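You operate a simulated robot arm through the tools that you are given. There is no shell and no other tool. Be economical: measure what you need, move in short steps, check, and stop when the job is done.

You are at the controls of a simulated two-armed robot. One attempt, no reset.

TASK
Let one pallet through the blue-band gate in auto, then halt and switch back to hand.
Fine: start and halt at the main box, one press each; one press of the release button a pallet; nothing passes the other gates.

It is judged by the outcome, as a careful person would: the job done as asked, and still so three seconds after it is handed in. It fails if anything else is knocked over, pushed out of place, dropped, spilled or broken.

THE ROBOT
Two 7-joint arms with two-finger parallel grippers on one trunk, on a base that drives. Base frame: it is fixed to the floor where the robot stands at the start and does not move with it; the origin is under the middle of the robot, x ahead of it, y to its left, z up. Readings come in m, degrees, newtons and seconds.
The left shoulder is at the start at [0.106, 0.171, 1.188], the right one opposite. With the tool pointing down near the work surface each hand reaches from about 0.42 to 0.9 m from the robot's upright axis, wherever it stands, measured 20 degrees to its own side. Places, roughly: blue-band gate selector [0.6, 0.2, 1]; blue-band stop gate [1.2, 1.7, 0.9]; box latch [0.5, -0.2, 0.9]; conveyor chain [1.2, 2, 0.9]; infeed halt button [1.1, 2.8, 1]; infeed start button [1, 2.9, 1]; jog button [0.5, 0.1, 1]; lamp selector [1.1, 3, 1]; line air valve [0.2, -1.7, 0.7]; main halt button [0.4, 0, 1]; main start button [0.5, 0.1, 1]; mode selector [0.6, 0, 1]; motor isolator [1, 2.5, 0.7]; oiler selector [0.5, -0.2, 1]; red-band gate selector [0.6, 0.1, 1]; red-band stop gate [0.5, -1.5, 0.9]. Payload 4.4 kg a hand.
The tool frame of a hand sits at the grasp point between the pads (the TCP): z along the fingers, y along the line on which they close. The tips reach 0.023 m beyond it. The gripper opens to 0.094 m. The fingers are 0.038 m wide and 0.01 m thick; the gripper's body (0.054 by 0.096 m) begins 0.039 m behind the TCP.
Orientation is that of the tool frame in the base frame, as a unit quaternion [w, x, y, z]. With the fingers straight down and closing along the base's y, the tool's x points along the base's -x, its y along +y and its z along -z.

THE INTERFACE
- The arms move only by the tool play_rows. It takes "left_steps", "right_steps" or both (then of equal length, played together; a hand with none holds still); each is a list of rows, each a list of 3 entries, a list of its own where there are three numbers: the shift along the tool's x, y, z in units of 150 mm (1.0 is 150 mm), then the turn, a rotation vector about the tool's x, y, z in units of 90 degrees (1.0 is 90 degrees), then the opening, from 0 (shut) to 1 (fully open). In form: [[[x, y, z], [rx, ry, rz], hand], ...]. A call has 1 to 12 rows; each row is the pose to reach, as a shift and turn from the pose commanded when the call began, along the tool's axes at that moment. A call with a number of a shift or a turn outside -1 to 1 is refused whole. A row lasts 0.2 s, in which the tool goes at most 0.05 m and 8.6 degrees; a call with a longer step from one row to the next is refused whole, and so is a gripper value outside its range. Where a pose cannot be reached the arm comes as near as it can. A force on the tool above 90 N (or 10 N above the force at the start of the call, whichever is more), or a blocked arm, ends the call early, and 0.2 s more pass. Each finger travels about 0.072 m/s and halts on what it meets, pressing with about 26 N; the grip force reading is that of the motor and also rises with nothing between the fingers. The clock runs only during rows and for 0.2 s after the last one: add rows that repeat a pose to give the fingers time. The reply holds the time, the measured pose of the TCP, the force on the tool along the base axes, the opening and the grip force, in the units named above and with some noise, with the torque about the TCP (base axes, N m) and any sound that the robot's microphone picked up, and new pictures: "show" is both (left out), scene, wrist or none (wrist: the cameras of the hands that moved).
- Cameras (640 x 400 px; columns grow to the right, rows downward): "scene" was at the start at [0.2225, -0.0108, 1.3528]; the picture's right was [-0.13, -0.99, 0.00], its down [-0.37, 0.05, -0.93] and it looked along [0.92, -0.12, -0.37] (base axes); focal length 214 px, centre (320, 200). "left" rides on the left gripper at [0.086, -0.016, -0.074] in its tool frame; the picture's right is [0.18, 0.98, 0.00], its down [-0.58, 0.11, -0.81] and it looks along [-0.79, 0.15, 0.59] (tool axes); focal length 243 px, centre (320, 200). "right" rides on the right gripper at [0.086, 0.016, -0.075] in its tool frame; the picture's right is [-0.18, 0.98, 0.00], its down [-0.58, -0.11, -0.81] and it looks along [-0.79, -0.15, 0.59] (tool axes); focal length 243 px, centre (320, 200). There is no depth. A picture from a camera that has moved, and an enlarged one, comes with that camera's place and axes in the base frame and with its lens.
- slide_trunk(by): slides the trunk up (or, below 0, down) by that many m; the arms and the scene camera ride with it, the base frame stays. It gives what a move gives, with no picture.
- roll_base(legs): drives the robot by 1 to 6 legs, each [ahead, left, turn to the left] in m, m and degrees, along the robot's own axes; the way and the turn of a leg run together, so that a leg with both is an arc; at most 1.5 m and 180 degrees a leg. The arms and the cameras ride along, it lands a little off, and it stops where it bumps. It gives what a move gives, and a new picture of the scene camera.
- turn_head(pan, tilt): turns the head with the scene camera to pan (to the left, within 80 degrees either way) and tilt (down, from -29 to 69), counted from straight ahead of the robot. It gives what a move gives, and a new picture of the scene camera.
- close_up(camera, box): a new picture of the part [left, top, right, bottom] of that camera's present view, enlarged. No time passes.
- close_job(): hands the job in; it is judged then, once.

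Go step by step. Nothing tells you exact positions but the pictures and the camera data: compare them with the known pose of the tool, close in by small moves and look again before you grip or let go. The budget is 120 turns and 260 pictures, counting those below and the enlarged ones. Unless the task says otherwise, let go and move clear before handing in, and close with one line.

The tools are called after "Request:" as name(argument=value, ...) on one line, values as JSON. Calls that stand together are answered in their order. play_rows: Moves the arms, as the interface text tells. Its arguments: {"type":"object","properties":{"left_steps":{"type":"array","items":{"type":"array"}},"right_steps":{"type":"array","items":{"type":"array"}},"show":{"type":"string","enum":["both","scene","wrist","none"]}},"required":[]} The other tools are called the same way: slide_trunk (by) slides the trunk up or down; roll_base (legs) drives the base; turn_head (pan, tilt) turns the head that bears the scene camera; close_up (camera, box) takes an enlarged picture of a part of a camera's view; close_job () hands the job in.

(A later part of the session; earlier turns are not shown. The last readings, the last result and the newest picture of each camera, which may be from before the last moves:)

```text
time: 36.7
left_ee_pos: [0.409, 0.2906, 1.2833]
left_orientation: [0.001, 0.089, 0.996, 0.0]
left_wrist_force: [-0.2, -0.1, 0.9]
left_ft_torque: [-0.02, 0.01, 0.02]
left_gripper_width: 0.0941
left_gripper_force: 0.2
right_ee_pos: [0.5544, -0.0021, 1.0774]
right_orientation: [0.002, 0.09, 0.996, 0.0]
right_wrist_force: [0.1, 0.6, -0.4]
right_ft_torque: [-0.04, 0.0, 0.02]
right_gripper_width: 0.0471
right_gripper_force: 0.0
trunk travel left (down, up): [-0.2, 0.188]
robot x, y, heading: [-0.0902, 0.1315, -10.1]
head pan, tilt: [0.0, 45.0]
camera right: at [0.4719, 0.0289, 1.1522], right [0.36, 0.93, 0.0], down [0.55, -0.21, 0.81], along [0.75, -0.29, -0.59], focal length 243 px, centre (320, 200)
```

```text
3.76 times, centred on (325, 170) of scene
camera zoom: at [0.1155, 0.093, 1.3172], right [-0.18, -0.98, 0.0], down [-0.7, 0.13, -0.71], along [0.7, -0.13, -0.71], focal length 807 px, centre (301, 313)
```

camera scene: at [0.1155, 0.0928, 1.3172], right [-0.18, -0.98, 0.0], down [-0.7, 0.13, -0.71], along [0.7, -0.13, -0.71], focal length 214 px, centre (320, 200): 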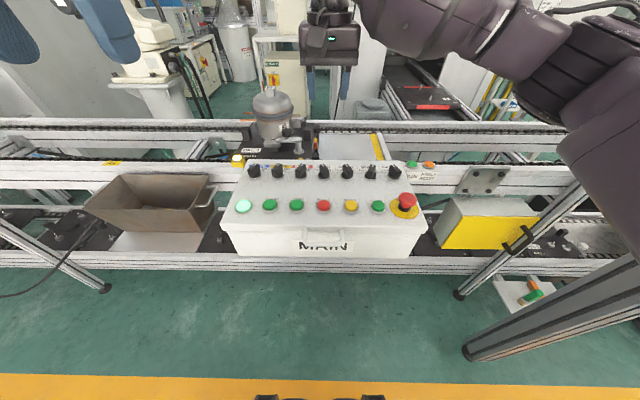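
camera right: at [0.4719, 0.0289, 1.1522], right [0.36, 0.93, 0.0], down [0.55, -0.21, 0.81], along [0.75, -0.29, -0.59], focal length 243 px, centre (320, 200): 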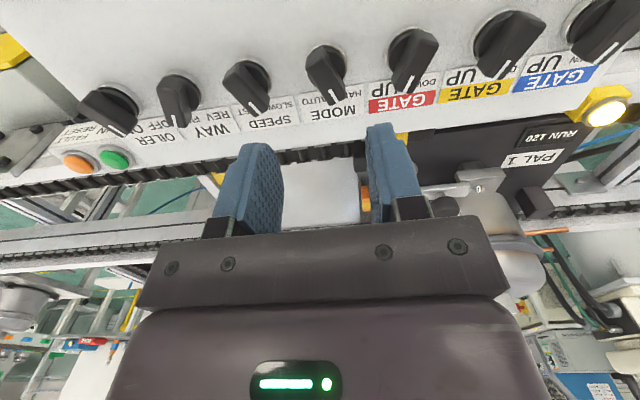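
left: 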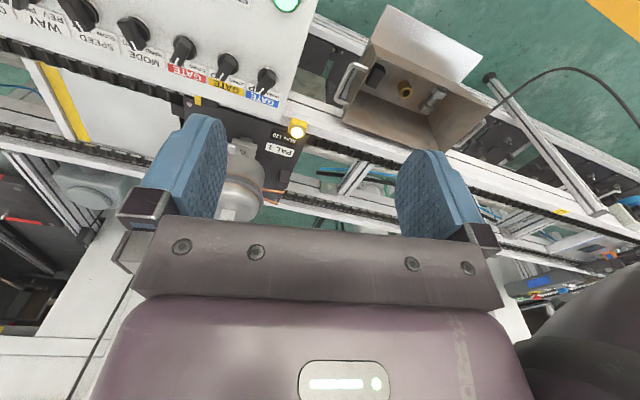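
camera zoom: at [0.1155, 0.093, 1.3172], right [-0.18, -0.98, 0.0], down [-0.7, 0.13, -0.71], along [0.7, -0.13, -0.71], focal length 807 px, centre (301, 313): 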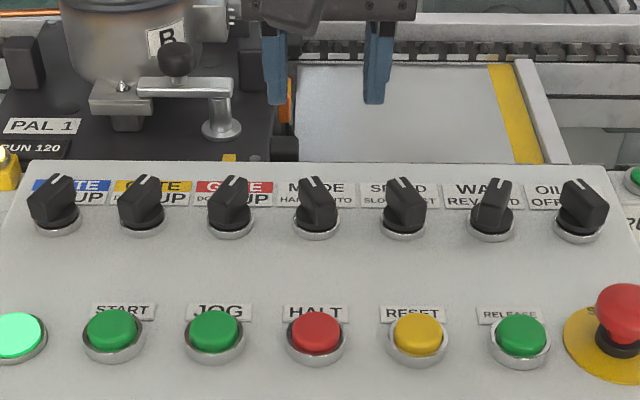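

The mode bar points about 20° left of straight ahead (HAND) and the gates about 22° right (UP). I'll align the right hand to the bar, descend over the knob and look before gripping.

Request:
play_rows(right_steps=[[[0, 0.027, 0.1], [0, 0, -0.08], 0.5], [[0, 0.027, 0.2], [0, 0, -0.16], 0.5], [[0, 0.027, 0.3], [0, 0, -0.23], 0.5], [[0, 0.027, 0.42], [0, 0, -0.23], 0.5], [[0, 0.027, 0.54], [0, 0, -0.23], 0.5], [[0, 0.027, 0.54], [0, 0, -0.23], 0.5]], show="both")

Request:
close_up(camera="right", box=[200, 60, 440, 210])

Request:
close_up(camera="scene", box=[240, 120, 410, 220])

```text
time: 38.1
left_ee_pos: [0.408, 0.2893, 1.2825]
left_orientation: [0.0, 0.089, 0.996, 0.0]
left_wrist_force: [-0.2, 0.0, 0.2]
left_ft_torque: [-0.01, 0.03, -0.03]
left_gripper_width: 0.0939
left_gripper_force: 0.0
right_ee_pos: [0.5562, 0.0011, 0.997]
right_orientation: [0.001, -0.092, 0.996, 0.0]
right_wrist_force: [-0.2, 0.6, -0.1]
right_ft_torque: [0.01, -0.01, 0.0]
right_gripper_width: 0.0469
right_gripper_force: 0.2
trunk travel left (down, up): [-0.2, 0.188]
robot x, y, heading: [-0.0909, 0.1328, -10.3]
head pan, tilt: [0.0, 45.0]
camera scene: at [0.1158, 0.0928, 1.3171], right [-0.18, -0.98, 0.0], down [-0.7, 0.13, -0.71], along [0.7, -0.13, -0.71], focal length 214 px, centre (320, 200)
camera right: at [0.4671, 0.0023, 1.0718], right [0.0, 1.0, 0.0], down [0.59, 0.0, 0.81], along [0.81, 0.0, -0.59], focal length 243 px, centre (320, 200)
```

scene: 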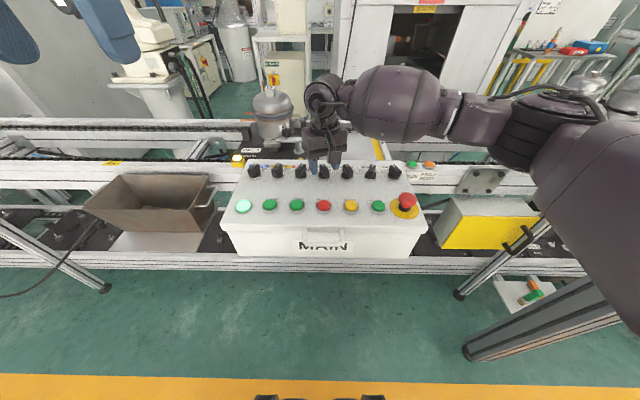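
right: 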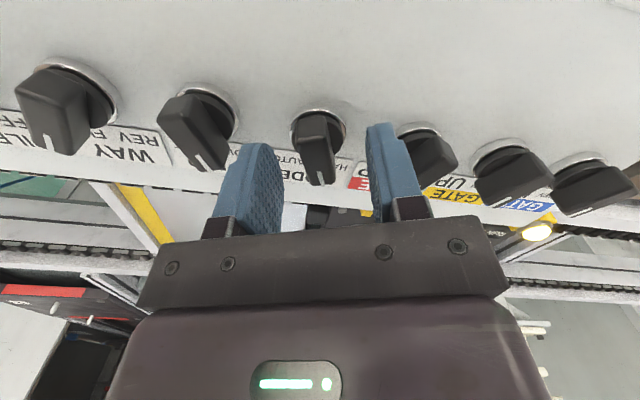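

```text
2.67 times, centred on (320, 135) of right
camera zoom: at [0.4671, 0.0023, 1.0718], right [0.0, 1.0, 0.0], down [0.59, 0.0, 0.81], along [0.81, 0.0, -0.59], focal length 647 px, centre (320, 373)
```

zoom: 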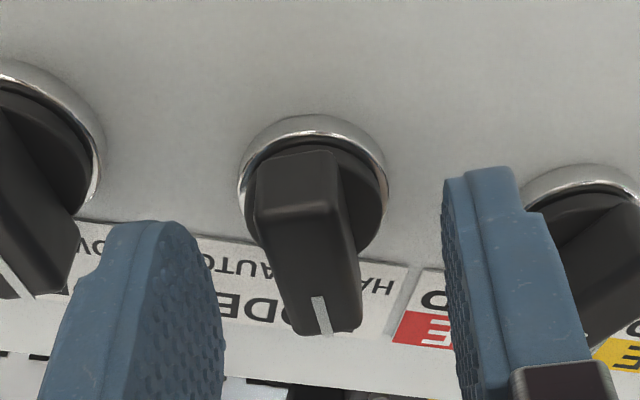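

```text
3.76 times, centred on (325, 170) of scene
camera zoom: at [0.1158, 0.0928, 1.3171], right [-0.18, -0.98, 0.0], down [-0.7, 0.13, -0.71], along [0.7, -0.13, -0.71], focal length 807 px, centre (301, 313)
```

zoom: 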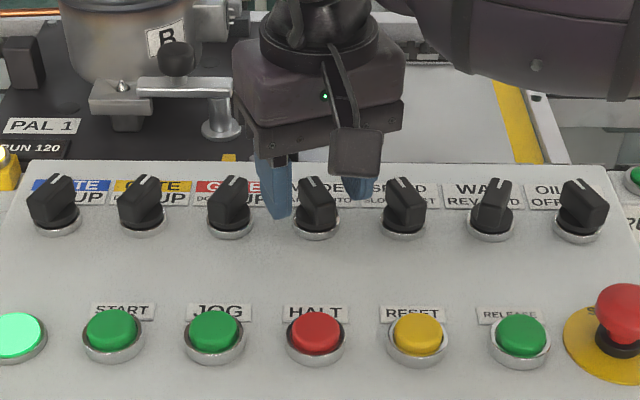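

The bar is centred between the fingers. I'll go 8 mm deeper and close gently.

Request:
play_rows(right_steps=[[[0, 0, 0.05], [0, 0, 0], 0.45], [[0, 0, 0.05], [0, 0, 0], 0.25], [[0, 0, 0.05], [0, 0, 0], 0.05], [[0, 0, 0.05], [0, 0, 0], 0]], show="wrist")

Request:
close_up(camera="right", box=[200, 60, 440, 210])

```text
time: 39.1
left_ee_pos: [0.4097, 0.288, 1.2819]
left_orientation: [-0.001, 0.089, 0.996, 0.001]
left_wrist_force: [-0.2, -0.5, -0.4]
left_ft_torque: [0.02, 0.0, 0.04]
left_gripper_width: 0.0941
left_gripper_force: 0.0
right_ee_pos: [0.5557, -0.0008, 0.9892]
right_orientation: [0.0, -0.089, 0.996, 0.0]
right_wrist_force: [1.2, -8.7, 0.9]
right_ft_torque: [-0.17, -0.15, -0.01]
right_gripper_width: 0.0159
right_gripper_force: 45.2
trunk travel left (down, up): [-0.2, 0.188]
robot x, y, heading: [-0.0928, 0.1273, -10.2]
head pan, tilt: [0.0, 45.0]
camera right: at [0.4675, 0.0004, 1.0639], right [0.01, 1.0, 0.0], down [0.59, 0.0, 0.81], along [0.81, 0.0, -0.59], focal length 243 px, centre (320, 200)
```

right: 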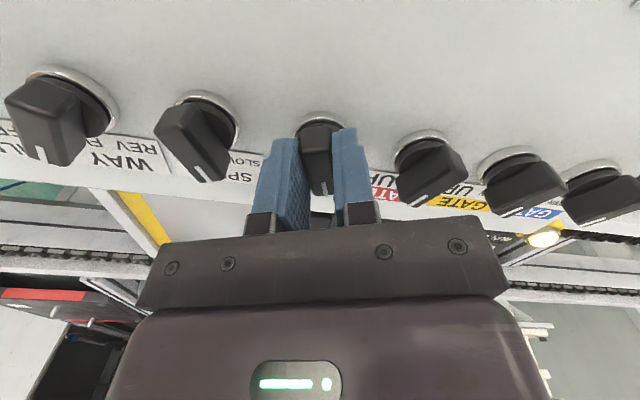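

```text
2.67 times, centred on (320, 135) of right
camera zoom: at [0.4675, 0.0004, 1.0639], right [0.01, 1.0, 0.0], down [0.59, 0.0, 0.81], along [0.81, 0.0, -0.59], focal length 647 px, centre (320, 373)
```

zoom: 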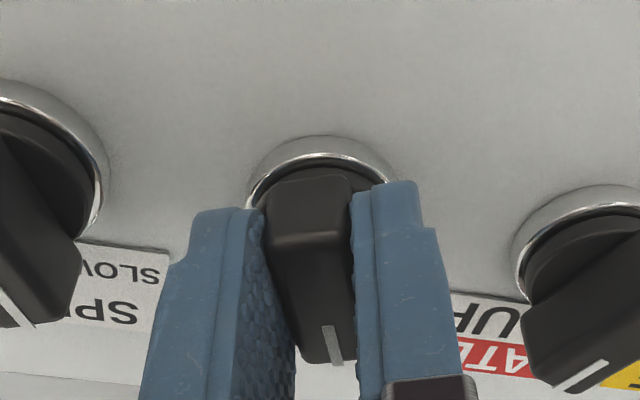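

The bar is gripped (15.9 mm). I'll now turn it clockwise towards AUTO.

Request:
play_rows(right_steps=[[[0, 0, 0], [0, 0, 0.09], 0], [[0, 0, 0], [0, 0, 0.18], 0], [[0, 0, 0], [0, 0, 0.27], 0], [[0, 0, 0], [0, 0, 0.36], 0], [[0, 0, 0], [0, 0, 0.45], 0], [[0, 0, 0], [0, 0, 0.52], 0], [[0, 0, 0], [0, 0, 0.52], 0]], show="wrist")

Request:
close_up(camera="right", box=[200, 60, 440, 210])

```text
time: 40.7
left_ee_pos: [0.4102, 0.2905, 1.2826]
left_orientation: [0.001, 0.088, 0.996, 0.0]
left_wrist_force: [-0.3, 0.6, 0.0]
left_ft_torque: [-0.03, 0.0, -0.01]
left_gripper_width: 0.0937
left_gripper_force: 0.0
right_ee_pos: [0.5566, 0.0032, 0.989]
right_orientation: [0.001, 0.312, 0.95, 0.001]
right_wrist_force: [7.5, 4.3, 2.4]
right_ft_torque: [-0.41, -0.85, 1.68]
right_gripper_width: 0.0166
right_gripper_force: 45.0
trunk travel left (down, up): [-0.2, 0.188]
robot x, y, heading: [-0.0917, 0.1286, -9.9]
head pan, tilt: [0.0, 45.0]
camera right: at [0.4958, 0.0674, 1.064], right [0.73, 0.68, 0.0], down [0.4, -0.43, 0.81], along [0.55, -0.59, -0.59], focal length 243 px, centre (320, 200)
```

right: 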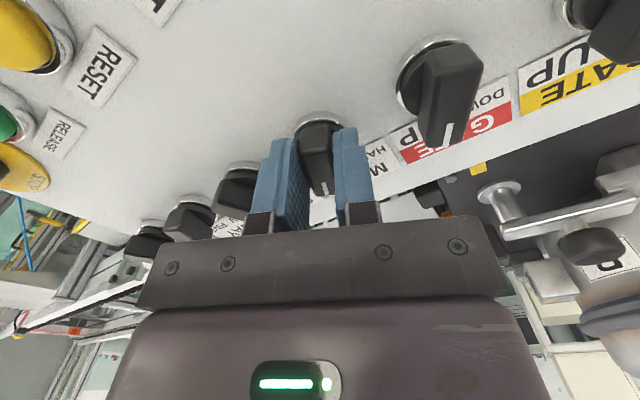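

```text
2.67 times, centred on (320, 135) of right
camera zoom: at [0.4958, 0.0674, 1.064], right [0.73, 0.68, 0.0], down [0.4, -0.43, 0.81], along [0.55, -0.59, -0.59], focal length 647 px, centre (320, 373)
```

zoom: 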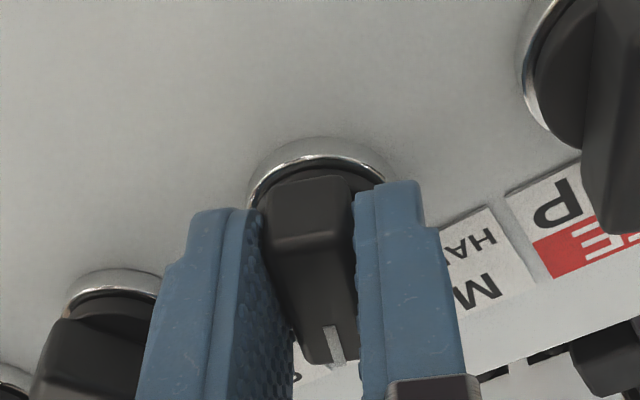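

The knob turned about 46° and now resists. I'll let go, rise, and check where it stays.

Request:
play_rows(right_steps=[[[0, 0, 0], [0, 0, 0], 0.25], [[0, 0, 0], [0, 0, 0], 0.5], [[0, 0, -0.25], [0, 0, -0.08], 0.5], [[0, 0, -0.5], [0, 0, -0.16], 0.5], [[0, 0, -0.8], [0, 0, -0.25], 0.5], [[0, 0, -0.8], [0, 0, -0.25], 0.5]], show="wrist")

Request:
close_up(camera="right", box=[200, 0, 440, 150])

Request:
close_up(camera="scene", box=[230, 120, 440, 220])

```text
time: 42.1
left_ee_pos: [0.4107, 0.2895, 1.2816]
left_orientation: [0.0, 0.089, 0.996, 0.0]
left_wrist_force: [0.3, 0.3, -0.4]
left_ft_torque: [0.01, -0.02, -0.02]
left_gripper_width: 0.0941
left_gripper_force: 0.1
right_ee_pos: [0.5566, 0.0013, 1.1082]
right_orientation: [-0.001, 0.12, 0.993, 0.0]
right_wrist_force: [0.0, -0.2, 0.0]
right_ft_torque: [-0.07, 0.0, -0.01]
right_gripper_width: 0.047
right_gripper_force: 0.0
trunk travel left (down, up): [-0.2, 0.188]
robot x, y, heading: [-0.0942, 0.1295, -10.4]
head pan, tilt: [0.0, 45.0]
camera right: at [0.476, 0.0377, 1.1829], right [0.41, 0.91, 0.0], down [0.54, -0.25, 0.81], along [0.73, -0.33, -0.59], focal length 243 px, centre (320, 200)
```

right: 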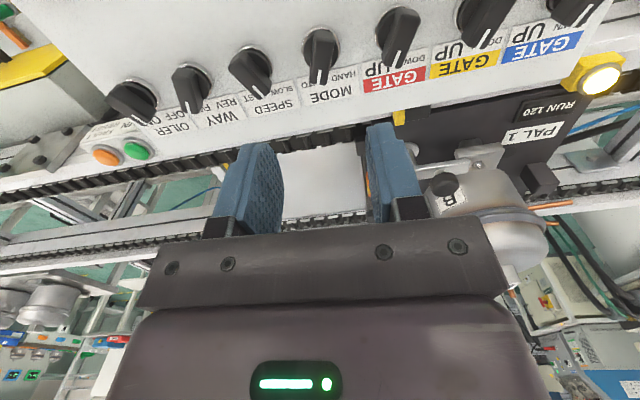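

```text
2.67 times, centred on (320, 75) of right
camera zoom: at [0.476, 0.0377, 1.1829], right [0.41, 0.91, 0.0], down [0.54, -0.25, 0.81], along [0.73, -0.33, -0.59], focal length 647 px, centre (320, 533)
```

zoom: 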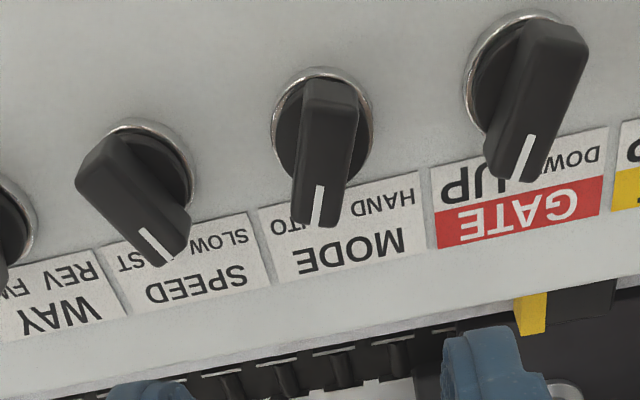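

```text
3.05 times, centred on (335, 170) of scene
camera zoom: at [0.1169, 0.0925, 1.3166], right [-0.18, -0.98, 0.0], down [-0.7, 0.13, -0.71], along [0.7, -0.13, -0.71], focal length 654 px, centre (274, 291)
```

zoom: 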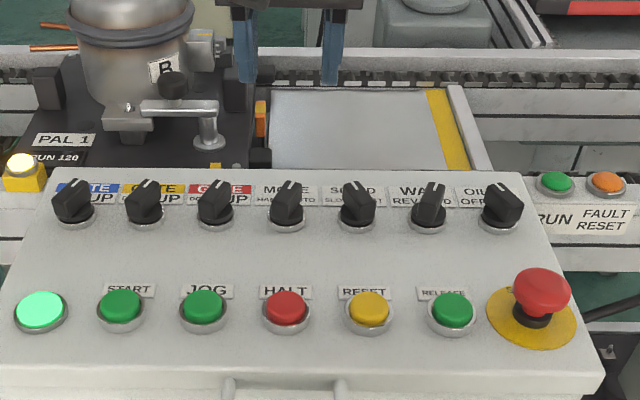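

MODE now points to AUTO. Next I'll park the right hand back near the release button and bring the left hand over the blue gate selector.

Request:
play_rows(left_steps=[[[-0.25, -0.1, 0], [0, 0, 0], 0.9], [[-0.5, -0.2, 0], [0, 0, 0.06], 0.8], [[-0.75, -0.35, 0], [0, 0, 0.12], 0.7], [[-0.95, -0.48, 0.1], [0, 0, 0.18], 0.6], [[-1, -0.5, 0.35], [0, 0, 0.25], 0.5], [[-1, -0.5, 0.65], [0, 0, 0.25], 0.5]], right_steps=[[[0.2, -0.1, 0], [0, 0, 0], 0.3], [[0.4, -0.2, 0], [0, 0, -0.04], 0.1], [[0.6, -0.3, 0], [0, 0, -0.04], 0], [[0.8, -0.4, 0], [0, 0, -0.04], 0], [[0.9, -0.55, 0], [0, 0, -0.04], 0], [[0.9, -0.7, 0], [0, 0, -0.04], 0]], show="both")

Request:
close_up(camera="left", box=[200, 0, 440, 150])

```text
time: 43.5
left_ee_pos: [0.5454, 0.1879, 1.1852]
left_orientation: [0.001, 0.282, 0.959, 0.0]
left_wrist_force: [-1.0, -0.1, -0.3]
left_ft_torque: [0.01, -0.01, -0.01]
left_gripper_width: 0.047
left_gripper_force: 0.0
right_ee_pos: [0.4, -0.0686, 1.1107]
right_orientation: [0.001, 0.09, 0.996, 0.0]
right_wrist_force: [-0.2, 0.4, 0.5]
right_ft_torque: [-0.03, 0.01, 0.01]
right_gripper_width: 0.0
right_gripper_force: 25.8
trunk travel left (down, up): [-0.2, 0.188]
robot x, y, heading: [-0.0906, 0.1302, -10.3]
head pan, tilt: [0.0, 45.0]
camera scene: at [0.1168, 0.0924, 1.3167], right [-0.18, -0.98, 0.0], down [-0.7, 0.13, -0.71], along [0.7, -0.13, -0.71], focal length 214 px, centre (320, 200)
camera right: at [0.3175, -0.0377, 1.1836], right [0.36, 0.93, 0.0], down [0.55, -0.21, 0.81], along [0.75, -0.29, -0.59], focal length 243 px, centre (320, 200)
camera left: at [0.4642, 0.2232, 1.2584], right [0.38, 0.93, 0.0], down [0.55, -0.22, 0.81], along [0.75, -0.31, -0.59], focal length 243 px, centre (320, 200)
```

scene: 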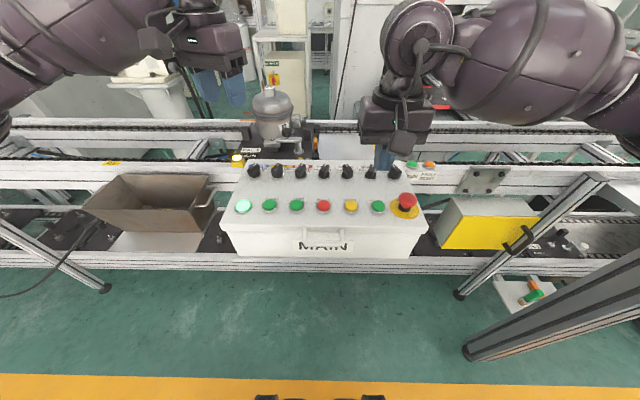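
right: 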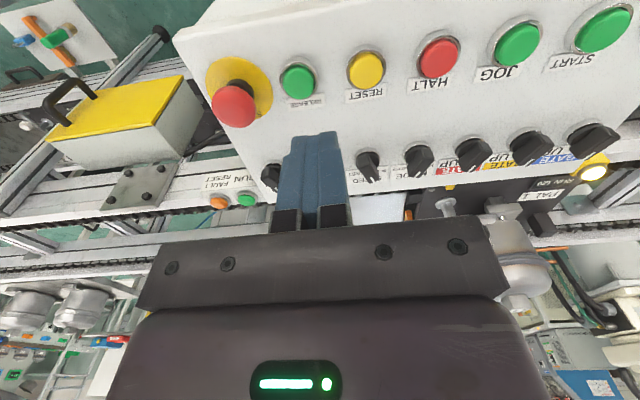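
left: 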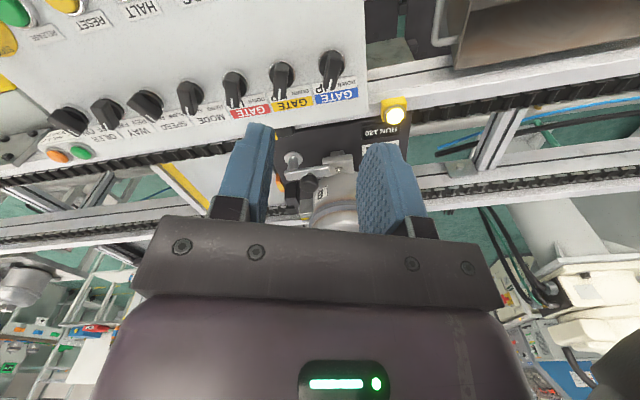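

```text
2.67 times, centred on (320, 75) of left
camera zoom: at [0.4642, 0.2232, 1.2584], right [0.38, 0.93, 0.0], down [0.55, -0.22, 0.81], along [0.75, -0.31, -0.59], focal length 647 px, centre (320, 533)
```

zoom: 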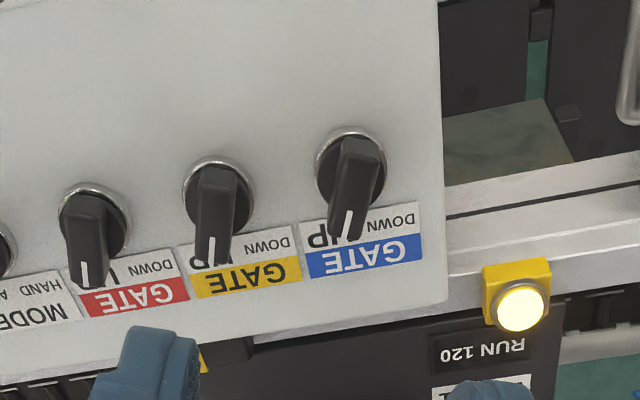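

The blue knob is at about (0.589, 0.182). I'll descend over it in two steps.

Request:
play_rows(left_steps=[[[-0.1, 0.05, 0.2], [0, 0, 0], 0.5], [[-0.2, 0.1, 0.4], [0, 0, 0], 0.5], [[-0.266, 0.124, 0.65], [0, 0, 0], 0.5], [[-0.266, 0.124, 0.85], [0, 0, 0], 0.5], [[-0.266, 0.124, 0.85], [0, 0, 0], 0.5]], show="wrist")

Request:
close_up(camera="left", box=[200, 20, 440, 170])

```text
time: 44.7
left_ee_pos: [0.5865, 0.1835, 1.0571]
left_orientation: [0.0, 0.283, 0.959, 0.0]
left_wrist_force: [-0.7, 0.3, -0.2]
left_ft_torque: [-0.01, -0.05, -0.02]
left_gripper_width: 0.0469
left_gripper_force: 0.2
right_ee_pos: [0.3993, -0.069, 1.1101]
right_orientation: [0.0, 0.09, 0.996, 0.0]
right_wrist_force: [-0.8, -1.3, -0.1]
right_ft_torque: [0.0, 0.01, 0.01]
right_gripper_width: 0.0001
right_gripper_force: 25.9
trunk travel left (down, up): [-0.2, 0.188]
robot x, y, heading: [-0.0915, 0.1271, -9.9]
head pan, tilt: [0.0, 45.0]
camera left: at [0.5068, 0.2172, 1.1313], right [0.38, 0.93, 0.0], down [0.55, -0.22, 0.81], along [0.75, -0.3, -0.59], focal length 243 px, centre (320, 200)
```

left: 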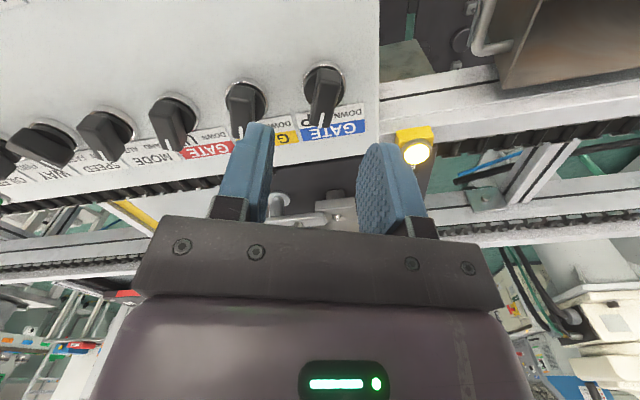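

```text
2.67 times, centred on (320, 95) of left
camera zoom: at [0.5068, 0.2172, 1.1313], right [0.38, 0.93, 0.0], down [0.55, -0.22, 0.81], along [0.75, -0.3, -0.59], focal length 647 px, centre (320, 480)
```

zoom: 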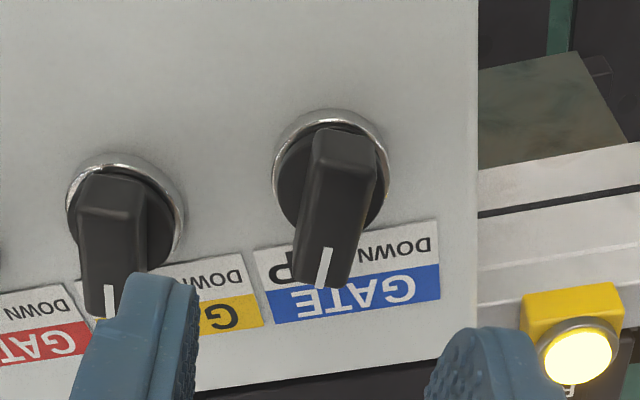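

Well aligned with the blue bar. I'll descend to grip depth.

Request:
play_rows(left_steps=[[[-0.016, 0.03, 0.15], [0, 0, 0], 0.5], [[-0.016, 0.03, 0.3], [0, 0, 0], 0.5], [[-0.016, 0.03, 0.42], [0, 0, 0], 0.5], [[-0.016, 0.03, 0.42], [0, 0, 0], 0.5]], show="wrist")

Request:
close_up(camera="left", box=[200, 60, 440, 210])

```text
time: 45.7
left_ee_pos: [0.5917, 0.1859, 0.994]
left_orientation: [0.0, 0.281, 0.96, 0.0]
left_wrist_force: [-0.7, 0.0, 0.2]
left_ft_torque: [-0.01, -0.03, 0.01]
left_gripper_width: 0.0472
left_gripper_force: 0.0
right_ee_pos: [0.3989, -0.0681, 1.1107]
right_orientation: [0.0, 0.09, 0.996, 0.0]
right_wrist_force: [0.3, -0.5, -1.1]
right_ft_torque: [0.01, 0.01, 0.04]
right_gripper_width: 0.0001
right_gripper_force: 25.9
trunk travel left (down, up): [-0.2, 0.188]
robot x, y, heading: [-0.0913, 0.1272, -10.2]
head pan, tilt: [0.0, 45.0]
camera left: at [0.5118, 0.2202, 1.0687], right [0.38, 0.93, 0.0], down [0.55, -0.22, 0.81], along [0.75, -0.3, -0.59], focal length 243 px, centre (320, 200)
```

left: 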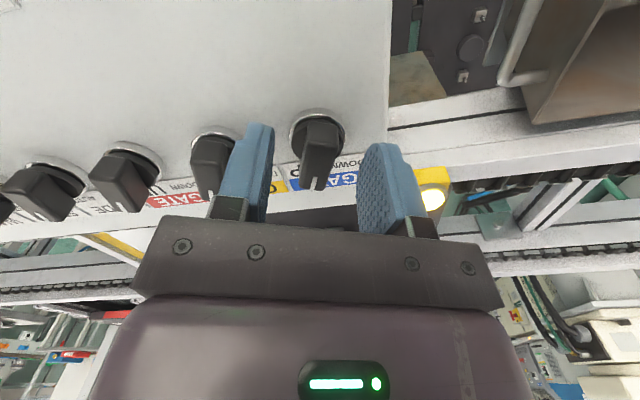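

```text
2.67 times, centred on (320, 135) of left
camera zoom: at [0.5118, 0.2202, 1.0687], right [0.38, 0.93, 0.0], down [0.55, -0.22, 0.81], along [0.75, -0.3, -0.59], focal length 647 px, centre (320, 373)
```

zoom: 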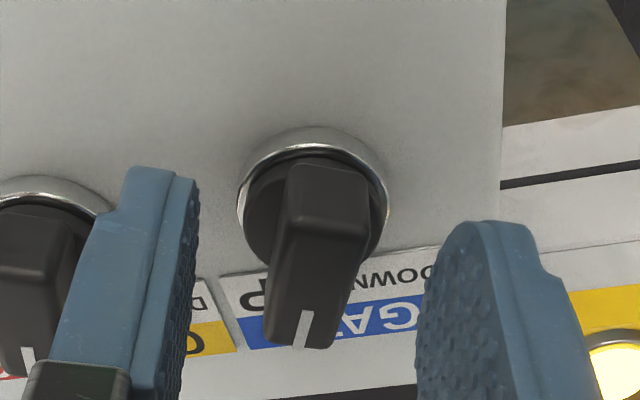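

Centred. I'll close on the bar, then turn it counter-clockwise to DOWN.

Request:
play_rows(left_steps=[[[0, 0, 0.03], [0, 0, 0], 0.4], [[0, 0, 0.03], [0, 0, 0], 0.2], [[0, 0, 0.03], [0, 0, 0], 0], [[0, 0, 0.03], [0, 0, 0], 0]], show="wrist")

Request:
turn_head(pan=60, tilt=25)

```text
time: 46.7
left_ee_pos: [0.5912, 0.1853, 0.9899]
left_orientation: [0.0, 0.282, 0.959, 0.0]
left_wrist_force: [-0.3, -2.3, -0.5]
left_ft_torque: [-0.25, -0.23, 0.01]
left_gripper_width: 0.0158
left_gripper_force: 44.7
right_ee_pos: [0.4003, -0.0683, 1.1108]
right_orientation: [0.0, 0.09, 0.996, 0.0]
right_wrist_force: [0.9, -0.1, 0.0]
right_ft_torque: [0.02, 0.01, 0.01]
right_gripper_width: 0.0001
right_gripper_force: 25.9
trunk travel left (down, up): [-0.2, 0.188]
robot x, y, heading: [-0.0907, 0.13, -10.3]
head pan, tilt: [0.0, 45.0]
camera left: at [0.5115, 0.2198, 1.0641], right [0.38, 0.93, 0.0], down [0.55, -0.22, 0.81], along [0.75, -0.3, -0.59], focal length 243 px, centre (320, 200)
```

left: 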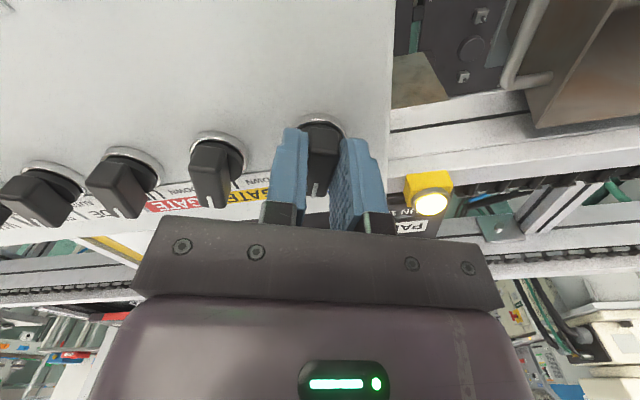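

```text
time: 48.0
left_ee_pos: [0.5911, 0.185, 0.9898]
left_orientation: [0.0, 0.282, 0.96, 0.0]
left_wrist_force: [-0.1, -3.5, 0.3]
left_ft_torque: [-0.45, -0.56, -0.05]
left_gripper_width: 0.0161
left_gripper_force: 44.7
right_ee_pos: [0.3995, -0.0695, 1.1095]
right_orientation: [0.0, 0.089, 0.996, 0.001]
right_wrist_force: [-0.3, -0.1, -0.9]
right_ft_torque: [0.01, -0.01, 0.0]
right_gripper_width: 0.0001
right_gripper_force: 26.2
trunk travel left (down, up): [-0.2, 0.188]
robot x, y, heading: [-0.0959, 0.1306, -10.2]
head pan, tilt: [60.0, 25.0]
camera scene: at [0.0955, 0.1771, 1.3475], right [0.76, -0.65, 0.0], down [-0.27, -0.32, -0.91], along [0.59, 0.69, -0.42], focal length 214 px, centre (320, 200)
```

scene: 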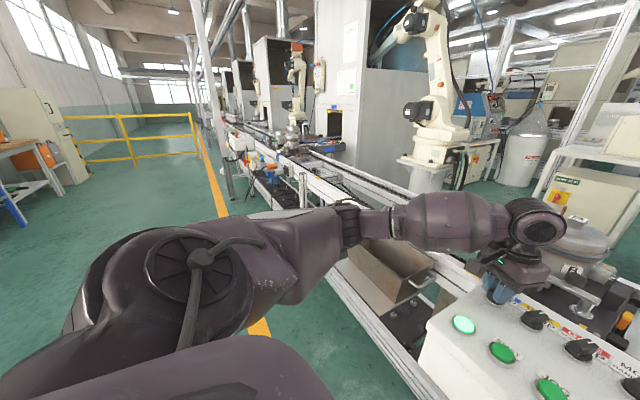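

The blue gate is now in view past the low left arm. I'll take a reference close-up, turn the blue selector to DOWN and compare.

Request:
close_up(camera="scene", box=[255, 115, 375, 195])

Request:
play_rows(left_steps=[[[0, 0, 0], [0, 0, -0.09], 0], [[0, 0, 0], [0, 0, -0.18], 0], [[0, 0, 0], [0, 0, -0.27], 0], [[0, 0, 0], [0, 0, -0.36], 0], [[0, 0, 0], [0, 0, -0.45], 0], [[0, 0, 0], [0, 0, -0.52], 0], [[0, 0, 0], [0, 0, -0.52], 0]], show="wrist")

Request:
close_up(camera="scene", box=[255, 115, 375, 195])

```text
5.00 times, centred on (315, 155) of scene
camera zoom: at [0.0955, 0.1771, 1.3475], right [0.76, -0.65, 0.0], down [-0.27, -0.32, -0.91], along [0.59, 0.69, -0.42], focal length 1072 px, centre (345, 425)
```

zoom: 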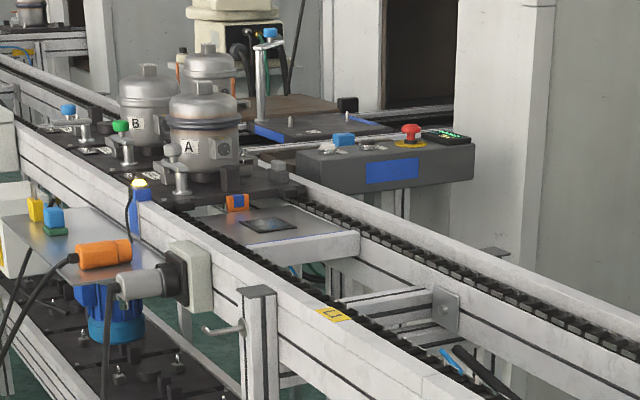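

```text
time: 49.6
left_ee_pos: [0.5908, 0.1809, 0.9903]
left_orientation: [0.0, -0.121, 0.993, 0.0]
left_wrist_force: [-8.4, -29.6, -1.2]
left_ft_torque: [-0.58, 0.15, -1.73]
left_gripper_width: 0.0168
left_gripper_force: 45.6
right_ee_pos: [0.3985, -0.0721, 1.1098]
right_orientation: [0.0, 0.09, 0.996, 0.002]
right_wrist_force: [-0.1, 0.3, -1.0]
right_ft_torque: [0.02, -0.01, -0.01]
right_gripper_width: 0.0002
right_gripper_force: 26.0
trunk travel left (down, up): [-0.2, 0.188]
robot x, y, heading: [-0.0921, 0.1251, -10.7]
head pan, tilt: [60.0, 25.0]
camera left: at [0.5124, 0.1459, 1.0642], right [-0.41, 0.91, 0.0], down [0.54, 0.25, 0.81], along [0.73, 0.33, -0.59], focal length 243 px, centre (320, 200)
```

left: 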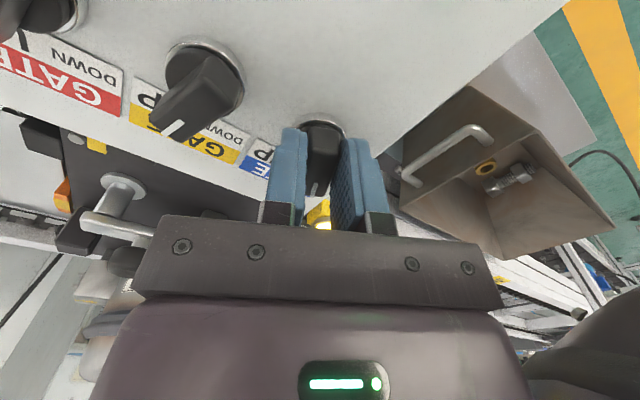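

```text
5.00 times, centred on (315, 155) of scene
camera zoom: at [0.095, 0.1741, 1.3477], right [0.76, -0.65, 0.0], down [-0.27, -0.32, -0.91], along [0.59, 0.69, -0.42], focal length 1072 px, centre (345, 425)
```

zoom: 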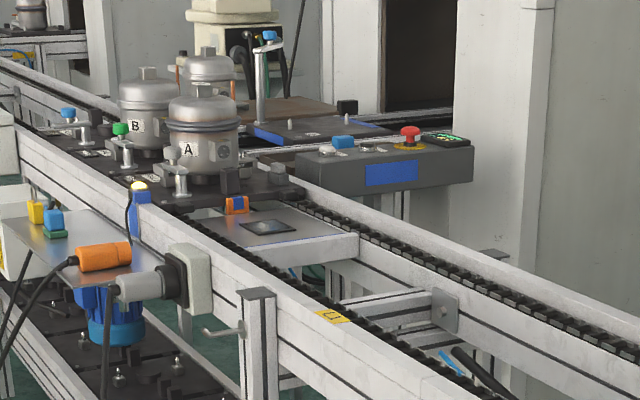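

The selector turned to DOWN and the gate flag stays up in AUTO, so the gate appears armed for RELEASE rather than dropped. I'll let go, rise and recheck.

Request:
play_rows(left_steps=[[[0, 0, 0], [0, 0, 0], 0.25], [[0, 0, 0], [0, 0, 0], 0.5], [[0, 0, -0.25], [0, 0, 0.09], 0.5], [[0, 0, -0.5], [0, 0, 0.18], 0.5], [[0, 0, -0.8], [0, 0, 0.27], 0.4], [[0, 0, -0.8], [0, 0, 0.27], 0.2], [[0, 0, -0.8], [0, 0, 0.27], 0]], show="wrist")

Request:
close_up(camera="left", box=[160, 0, 400, 150])

Request:
close_up(camera="scene", box=[255, 115, 375, 195])

```text
time: 51.2
left_ee_pos: [0.5921, 0.1852, 1.1103]
left_orientation: [0.0, 0.09, 0.996, 0.0]
left_wrist_force: [0.4, -1.1, -0.3]
left_ft_torque: [0.0, 0.03, -0.03]
left_gripper_width: 0.0
left_gripper_force: 25.9
right_ee_pos: [0.3989, -0.0691, 1.1097]
right_orientation: [0.0, 0.089, 0.996, 0.0]
right_wrist_force: [0.2, -0.8, -1.0]
right_ft_torque: [0.01, -0.01, 0.03]
right_gripper_width: 0.0002
right_gripper_force: 25.7
trunk travel left (down, up): [-0.2, 0.188]
robot x, y, heading: [-0.0946, 0.1296, -10.2]
head pan, tilt: [60.0, 25.0]
camera left: at [0.5051, 0.1859, 1.1846], right [-0.01, 1.0, 0.0], down [0.59, 0.0, 0.81], along [0.81, 0.01, -0.59], focal length 243 px, centre (320, 200)
```

left: 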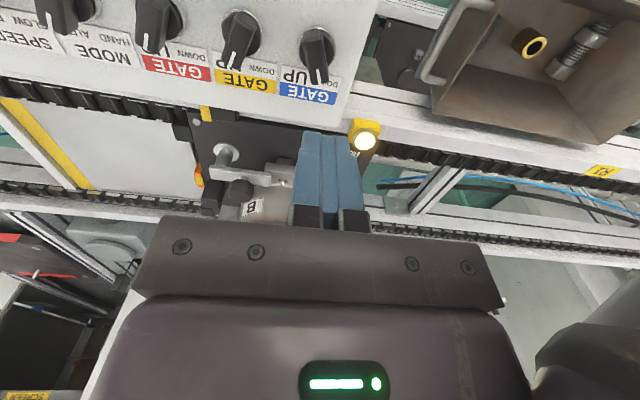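

```text
2.67 times, centred on (280, 75) of left
camera zoom: at [0.5051, 0.1859, 1.1846], right [-0.01, 1.0, 0.0], down [0.59, 0.0, 0.81], along [0.81, 0.01, -0.59], focal length 647 px, centre (427, 533)
```

zoom: 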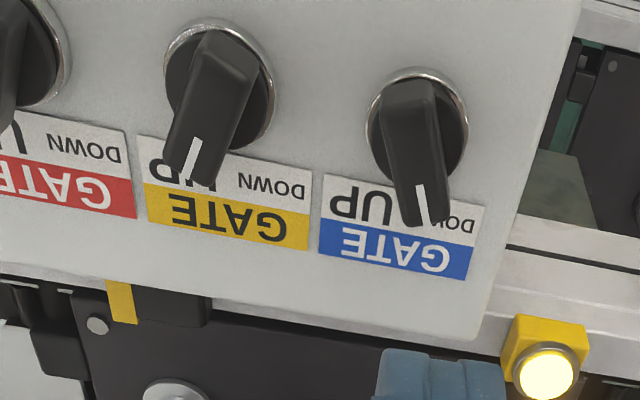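

```text
5.00 times, centred on (315, 155) of scene
camera zoom: at [0.0952, 0.1775, 1.3476], right [0.76, -0.65, 0.0], down [-0.27, -0.32, -0.91], along [0.59, 0.69, -0.42], focal length 1072 px, centre (345, 425)
```

zoom: 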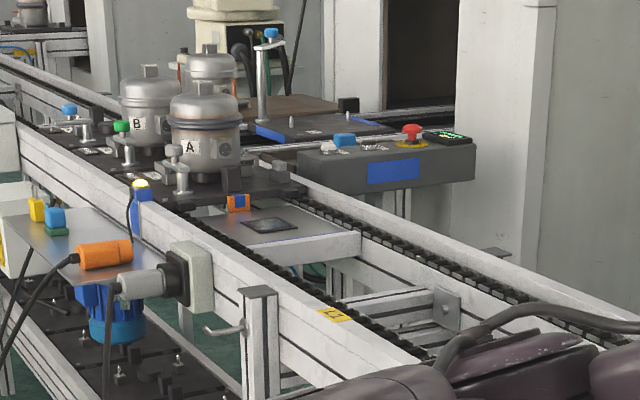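

Blue is at DOWN, the others at UP, and the gate is still up. I'll bring the closed left fingers above START and the right ones above RELEASE to check alignment.

Request:
play_rows(left_steps=[[[0.2, -0.1, 0], [0, 0, 0], 0], [[0.45, -0.2, 0], [0, 0, 0], 0], [[0.65, -0.35, 0.1], [0, 0, 0], 0], [[0.784, -0.431, 0.3], [0, 0, 0], 0], [[0.784, -0.431, 0.55], [0, 0, 0], 0], [[0.784, -0.431, 0.55], [0, 0, 0], 0]], right_steps=[[[0, -0.1, 0], [0, 0, 0], 0], [[-0.05, -0.17, 0], [0, 0, 0], 0], [[-0.1, -0.17, 0.1], [0, 0, 0], 0], [[-0.18, -0.17, 0.3], [0, 0, 0], 0], [[-0.18, -0.17, 0.4], [0, 0, 0], 0], [[-0.18, -0.17, 0.4], [0, 0, 0], 0]], show="wrist")

Request:
turn_head(pan=0, tilt=45)

Request:
close_up(camera="scene", box=[220, 130, 430, 250])

```text
time: 52.6
left_ee_pos: [0.4635, 0.1426, 1.0262]
left_orientation: [0.001, 0.089, 0.996, 0.0]
left_wrist_force: [-0.5, 0.0, 0.2]
left_ft_torque: [-0.01, 0.01, 0.01]
left_gripper_width: 0.0003
left_gripper_force: 25.7
right_ee_pos: [0.4219, -0.0981, 1.0491]
right_orientation: [0.001, 0.09, 0.996, 0.0]
right_wrist_force: [0.1, 0.2, 0.0]
right_ft_torque: [0.0, -0.06, -0.01]
right_gripper_width: 0.0
right_gripper_force: 25.9
trunk travel left (down, up): [-0.2, 0.188]
robot x, y, heading: [-0.0923, 0.1299, -10.3]
head pan, tilt: [60.0, 25.0]
camera right: at [0.3392, -0.0667, 1.1236], right [0.36, 0.93, 0.0], down [0.55, -0.21, 0.81], along [0.75, -0.29, -0.59], focal length 243 px, centre (320, 200)
camera left: at [0.3776, 0.1437, 1.1008], right [-0.01, 1.0, 0.0], down [0.59, 0.0, 0.81], along [0.81, 0.01, -0.59], focal length 243 px, centre (320, 200)
```

right: 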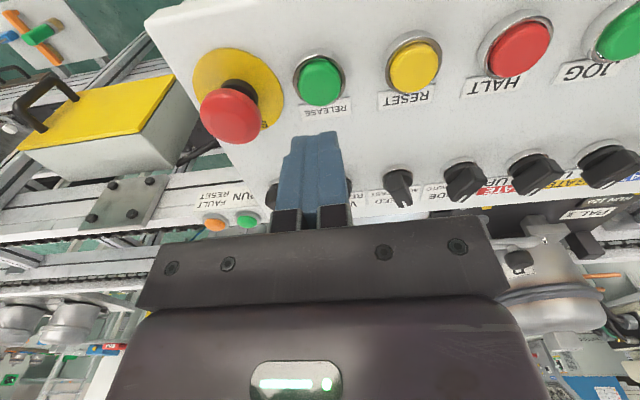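
left: 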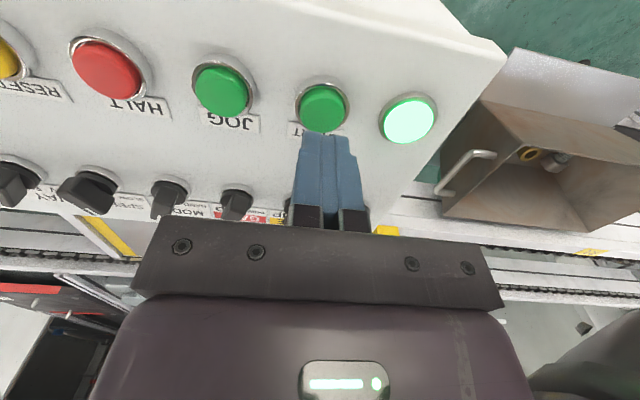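

```text
time: 53.9
left_ee_pos: [0.4652, 0.1442, 1.0264]
left_orientation: [0.0, 0.09, 0.996, 0.0]
left_wrist_force: [-0.3, -0.7, 0.8]
left_ft_torque: [0.0, -0.03, -0.01]
left_gripper_width: 0.0002
left_gripper_force: 25.9
right_ee_pos: [0.4222, -0.098, 1.0495]
right_orientation: [0.0, 0.09, 0.996, 0.0]
right_wrist_force: [0.1, -0.3, 0.3]
right_ft_torque: [0.01, 0.04, -0.01]
right_gripper_width: 0.0002
right_gripper_force: 26.0
trunk travel left (down, up): [-0.2, 0.188]
robot x, y, heading: [-0.0943, 0.1274, -10.1]
head pan, tilt: [0.0, 45.0]
camera scene: at [0.1161, 0.0928, 1.317], right [-0.18, -0.98, 0.0], down [-0.7, 0.12, -0.71], along [0.7, -0.13, -0.71], focal length 214 px, centre (320, 200)
```

scene: 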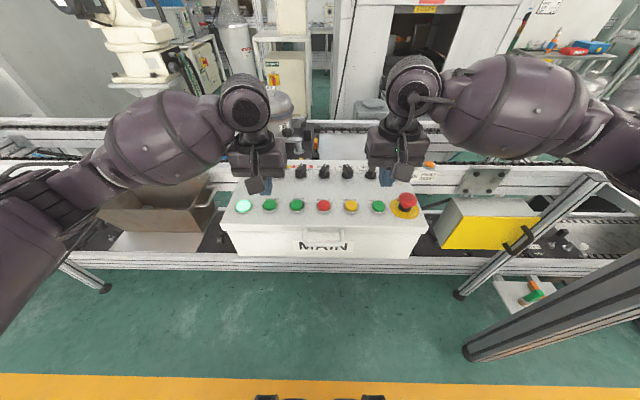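

```text
3.05 times, centred on (325, 190) of scene
camera zoom: at [0.1161, 0.0928, 1.317], right [-0.18, -0.98, 0.0], down [-0.7, 0.12, -0.71], along [0.7, -0.13, -0.71], focal length 654 px, centre (305, 230)
```

zoom: 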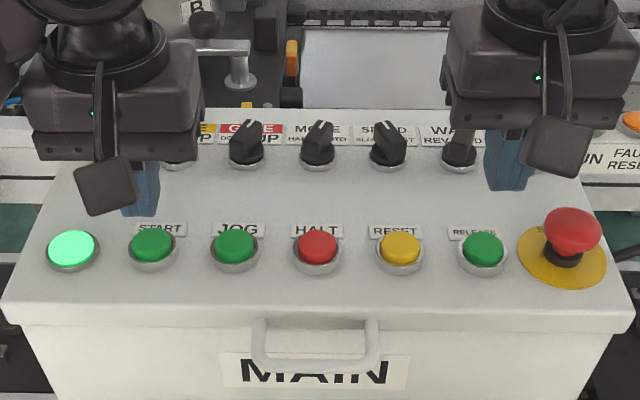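

Alignments look good; the E-stop dome beside RELEASE reaches nearly to z 1.0, so I'll turn the right gripper ~85° to make its narrow side face it. Meanwhile I'll point the head at the blue gate.

Request:
play_rows(right_steps=[[[0, 0, 0], [0, 0, 0.094], 0], [[0, 0, 0], [0, 0, 0.188], 0], [[0, 0, 0], [0, 0, 0.282], 0], [[0, 0, 0], [0, 0, 0.376], 0], [[0, 0, 0], [0, 0, 0.47], 0], [[0, 0, 0], [0, 0, 0.564], 0], [[0, 0, 0], [0, 0, 0.658], 0], [[0, 0, 0], [0, 0, 0.752], 0], [[0, 0, 0], [0, 0, 0.846], 0], [[0, 0, 0], [0, 0, 0.94], 0], [[0, 0, 0], [0, 0, 0.94], 0]], show="both")

Request:
close_up(camera="scene", box=[220, 130, 430, 250])

Request:
turn_head(pan=60, tilt=25)

```text
time: 56.3
left_ee_pos: [0.4647, 0.1434, 1.0263]
left_orientation: [0.0, 0.089, 0.996, 0.0]
left_wrist_force: [-0.3, -0.6, 0.6]
left_ft_torque: [0.0, 0.0, -0.02]
left_gripper_width: 0.0003
left_gripper_force: 26.4
right_ee_pos: [0.4216, -0.0979, 1.0496]
right_orientation: [0.0, 0.737, 0.676, 0.0]
right_wrist_force: [-0.1, 0.0, -0.3]
right_ft_torque: [0.0, -0.02, -0.03]
right_gripper_width: 0.0002
right_gripper_force: 25.6
trunk travel left (down, up): [-0.2, 0.188]
robot x, y, heading: [-0.0928, 0.1296, -10.3]
head pan, tilt: [0.0, 45.0]
camera scene: at [0.1161, 0.0928, 1.317], right [-0.18, -0.98, 0.0], down [-0.7, 0.13, -0.71], along [0.7, -0.13, -0.71], focal length 214 px, centre (320, 200)
camera right: at [0.4451, -0.0131, 1.1238], right [0.96, -0.27, 0.0], down [-0.16, -0.57, 0.81], along [-0.22, -0.78, -0.59], focal length 243 px, centre (320, 200)
```

scene: 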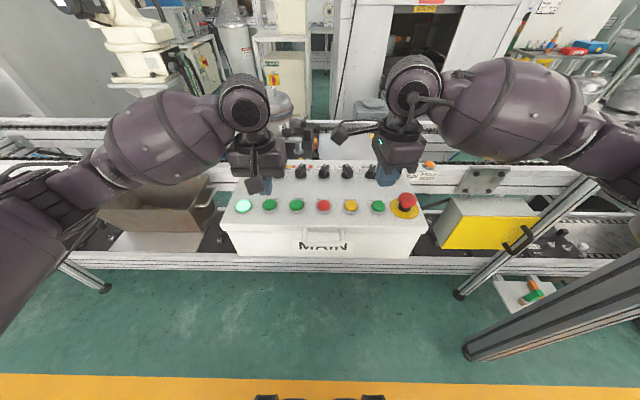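
right: 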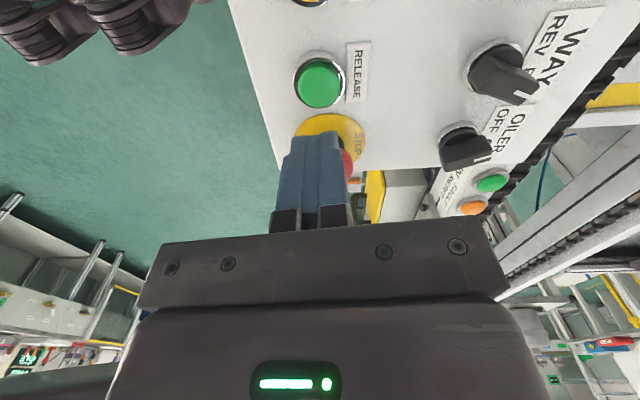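

```text
3.05 times, centred on (325, 190) of scene
camera zoom: at [0.1161, 0.0928, 1.317], right [-0.18, -0.98, 0.0], down [-0.7, 0.13, -0.71], along [0.7, -0.13, -0.71], focal length 654 px, centre (305, 230)
```

zoom: 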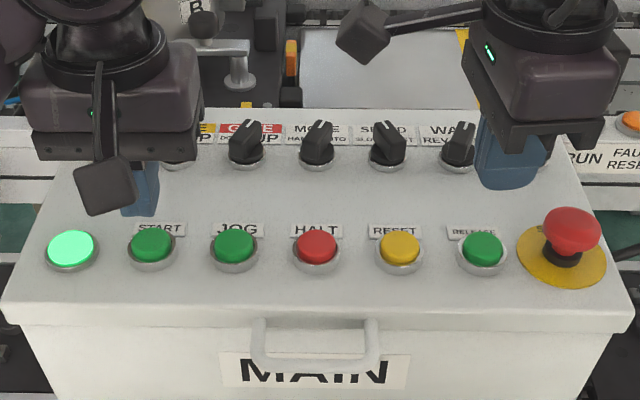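

```text
time: 57.6
left_ee_pos: [0.4653, 0.1423, 1.0267]
left_orientation: [0.0, 0.09, 0.996, 0.0]
left_wrist_force: [0.4, -0.1, 0.3]
left_ft_torque: [-0.03, 0.02, 0.01]
left_gripper_width: 0.0
left_gripper_force: 25.9
right_ee_pos: [0.4224, -0.0985, 1.049]
right_orientation: [0.0, 0.737, 0.676, -0.001]
right_wrist_force: [0.7, 0.3, 0.2]
right_ft_torque: [0.0, -0.03, 0.01]
right_gripper_width: 0.0
right_gripper_force: 25.9
trunk travel left (down, up): [-0.2, 0.188]
robot x, y, heading: [-0.0964, 0.129, -10.2]
head pan, tilt: [60.0, 25.0]
camera scene: at [0.0956, 0.1775, 1.3475], right [0.76, -0.65, 0.0], down [-0.27, -0.32, -0.91], along [0.59, 0.69, -0.42], focal length 214 px, centre (320, 200)
```

scene: 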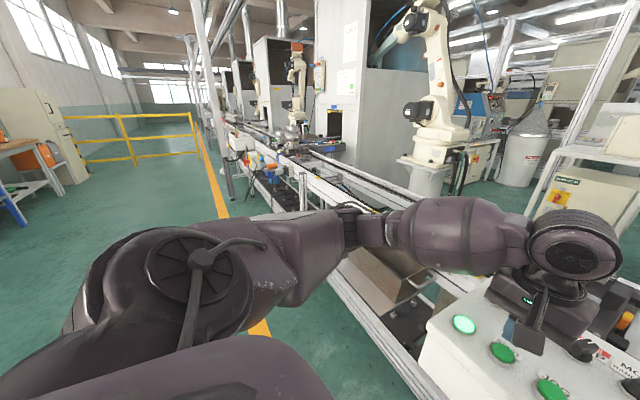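

Everything is lined up. I'll press START once with the left hand.

Request:
play_rows(left_steps=[[[-0.01, 0.02, 0.15], [0, 0, 0], 0], [[-0.01, 0.02, 0.26], [0, 0, 0], 0], [[-0.01, 0.02, 0.31], [0, 0, 0], 0], [[-0.01, 0.02, 0.34], [0, 0, 0], 0], [[-0.01, 0.02, 0.2], [0, 0, 0], 0], [[-0.01, 0.02, 0], [0, 0, 0], 0]], show="scene")

Request:
close_up(camera="scene", box=[255, 115, 375, 195])

```text
time: 59.0
left_ee_pos: [0.466, 0.1461, 1.0258]
left_orientation: [-0.001, 0.089, 0.996, 0.001]
left_wrist_force: [0.0, 0.0, -0.2]
left_ft_torque: [0.02, 0.0, -0.01]
left_gripper_width: 0.0
left_gripper_force: 25.9
right_ee_pos: [0.4216, -0.0983, 1.0497]
right_orientation: [0.0, 0.737, 0.676, 0.001]
right_wrist_force: [-0.7, -0.6, -0.1]
right_ft_torque: [0.02, 0.0, 0.03]
right_gripper_width: 0.0001
right_gripper_force: 25.3
trunk travel left (down, up): [-0.2, 0.188]
robot x, y, heading: [-0.0898, 0.1286, -10.4]
head pan, tilt: [60.0, 25.0]
heard: click
camera scene: at [0.095, 0.1774, 1.3475], right [0.76, -0.65, 0.0], down [-0.27, -0.32, -0.91], along [0.59, 0.69, -0.42], focal length 214 px, centre (320, 200)
```

scene: 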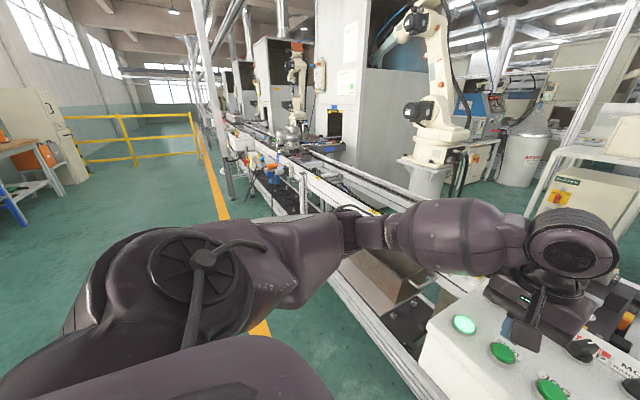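

```text
5.00 times, centred on (315, 155) of scene
camera zoom: at [0.095, 0.1774, 1.3475], right [0.76, -0.65, 0.0], down [-0.27, -0.32, -0.91], along [0.59, 0.69, -0.42], focal length 1072 px, centre (345, 425)
```

zoom: 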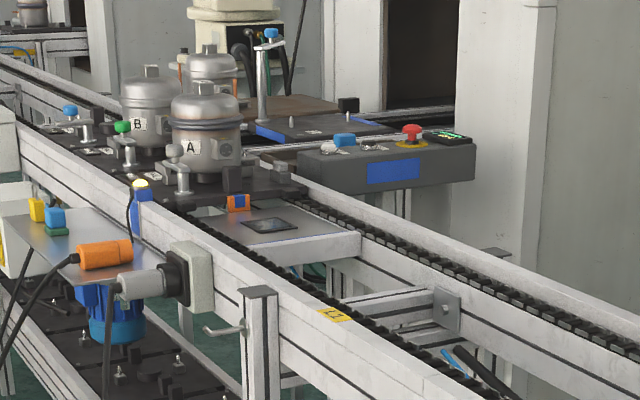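

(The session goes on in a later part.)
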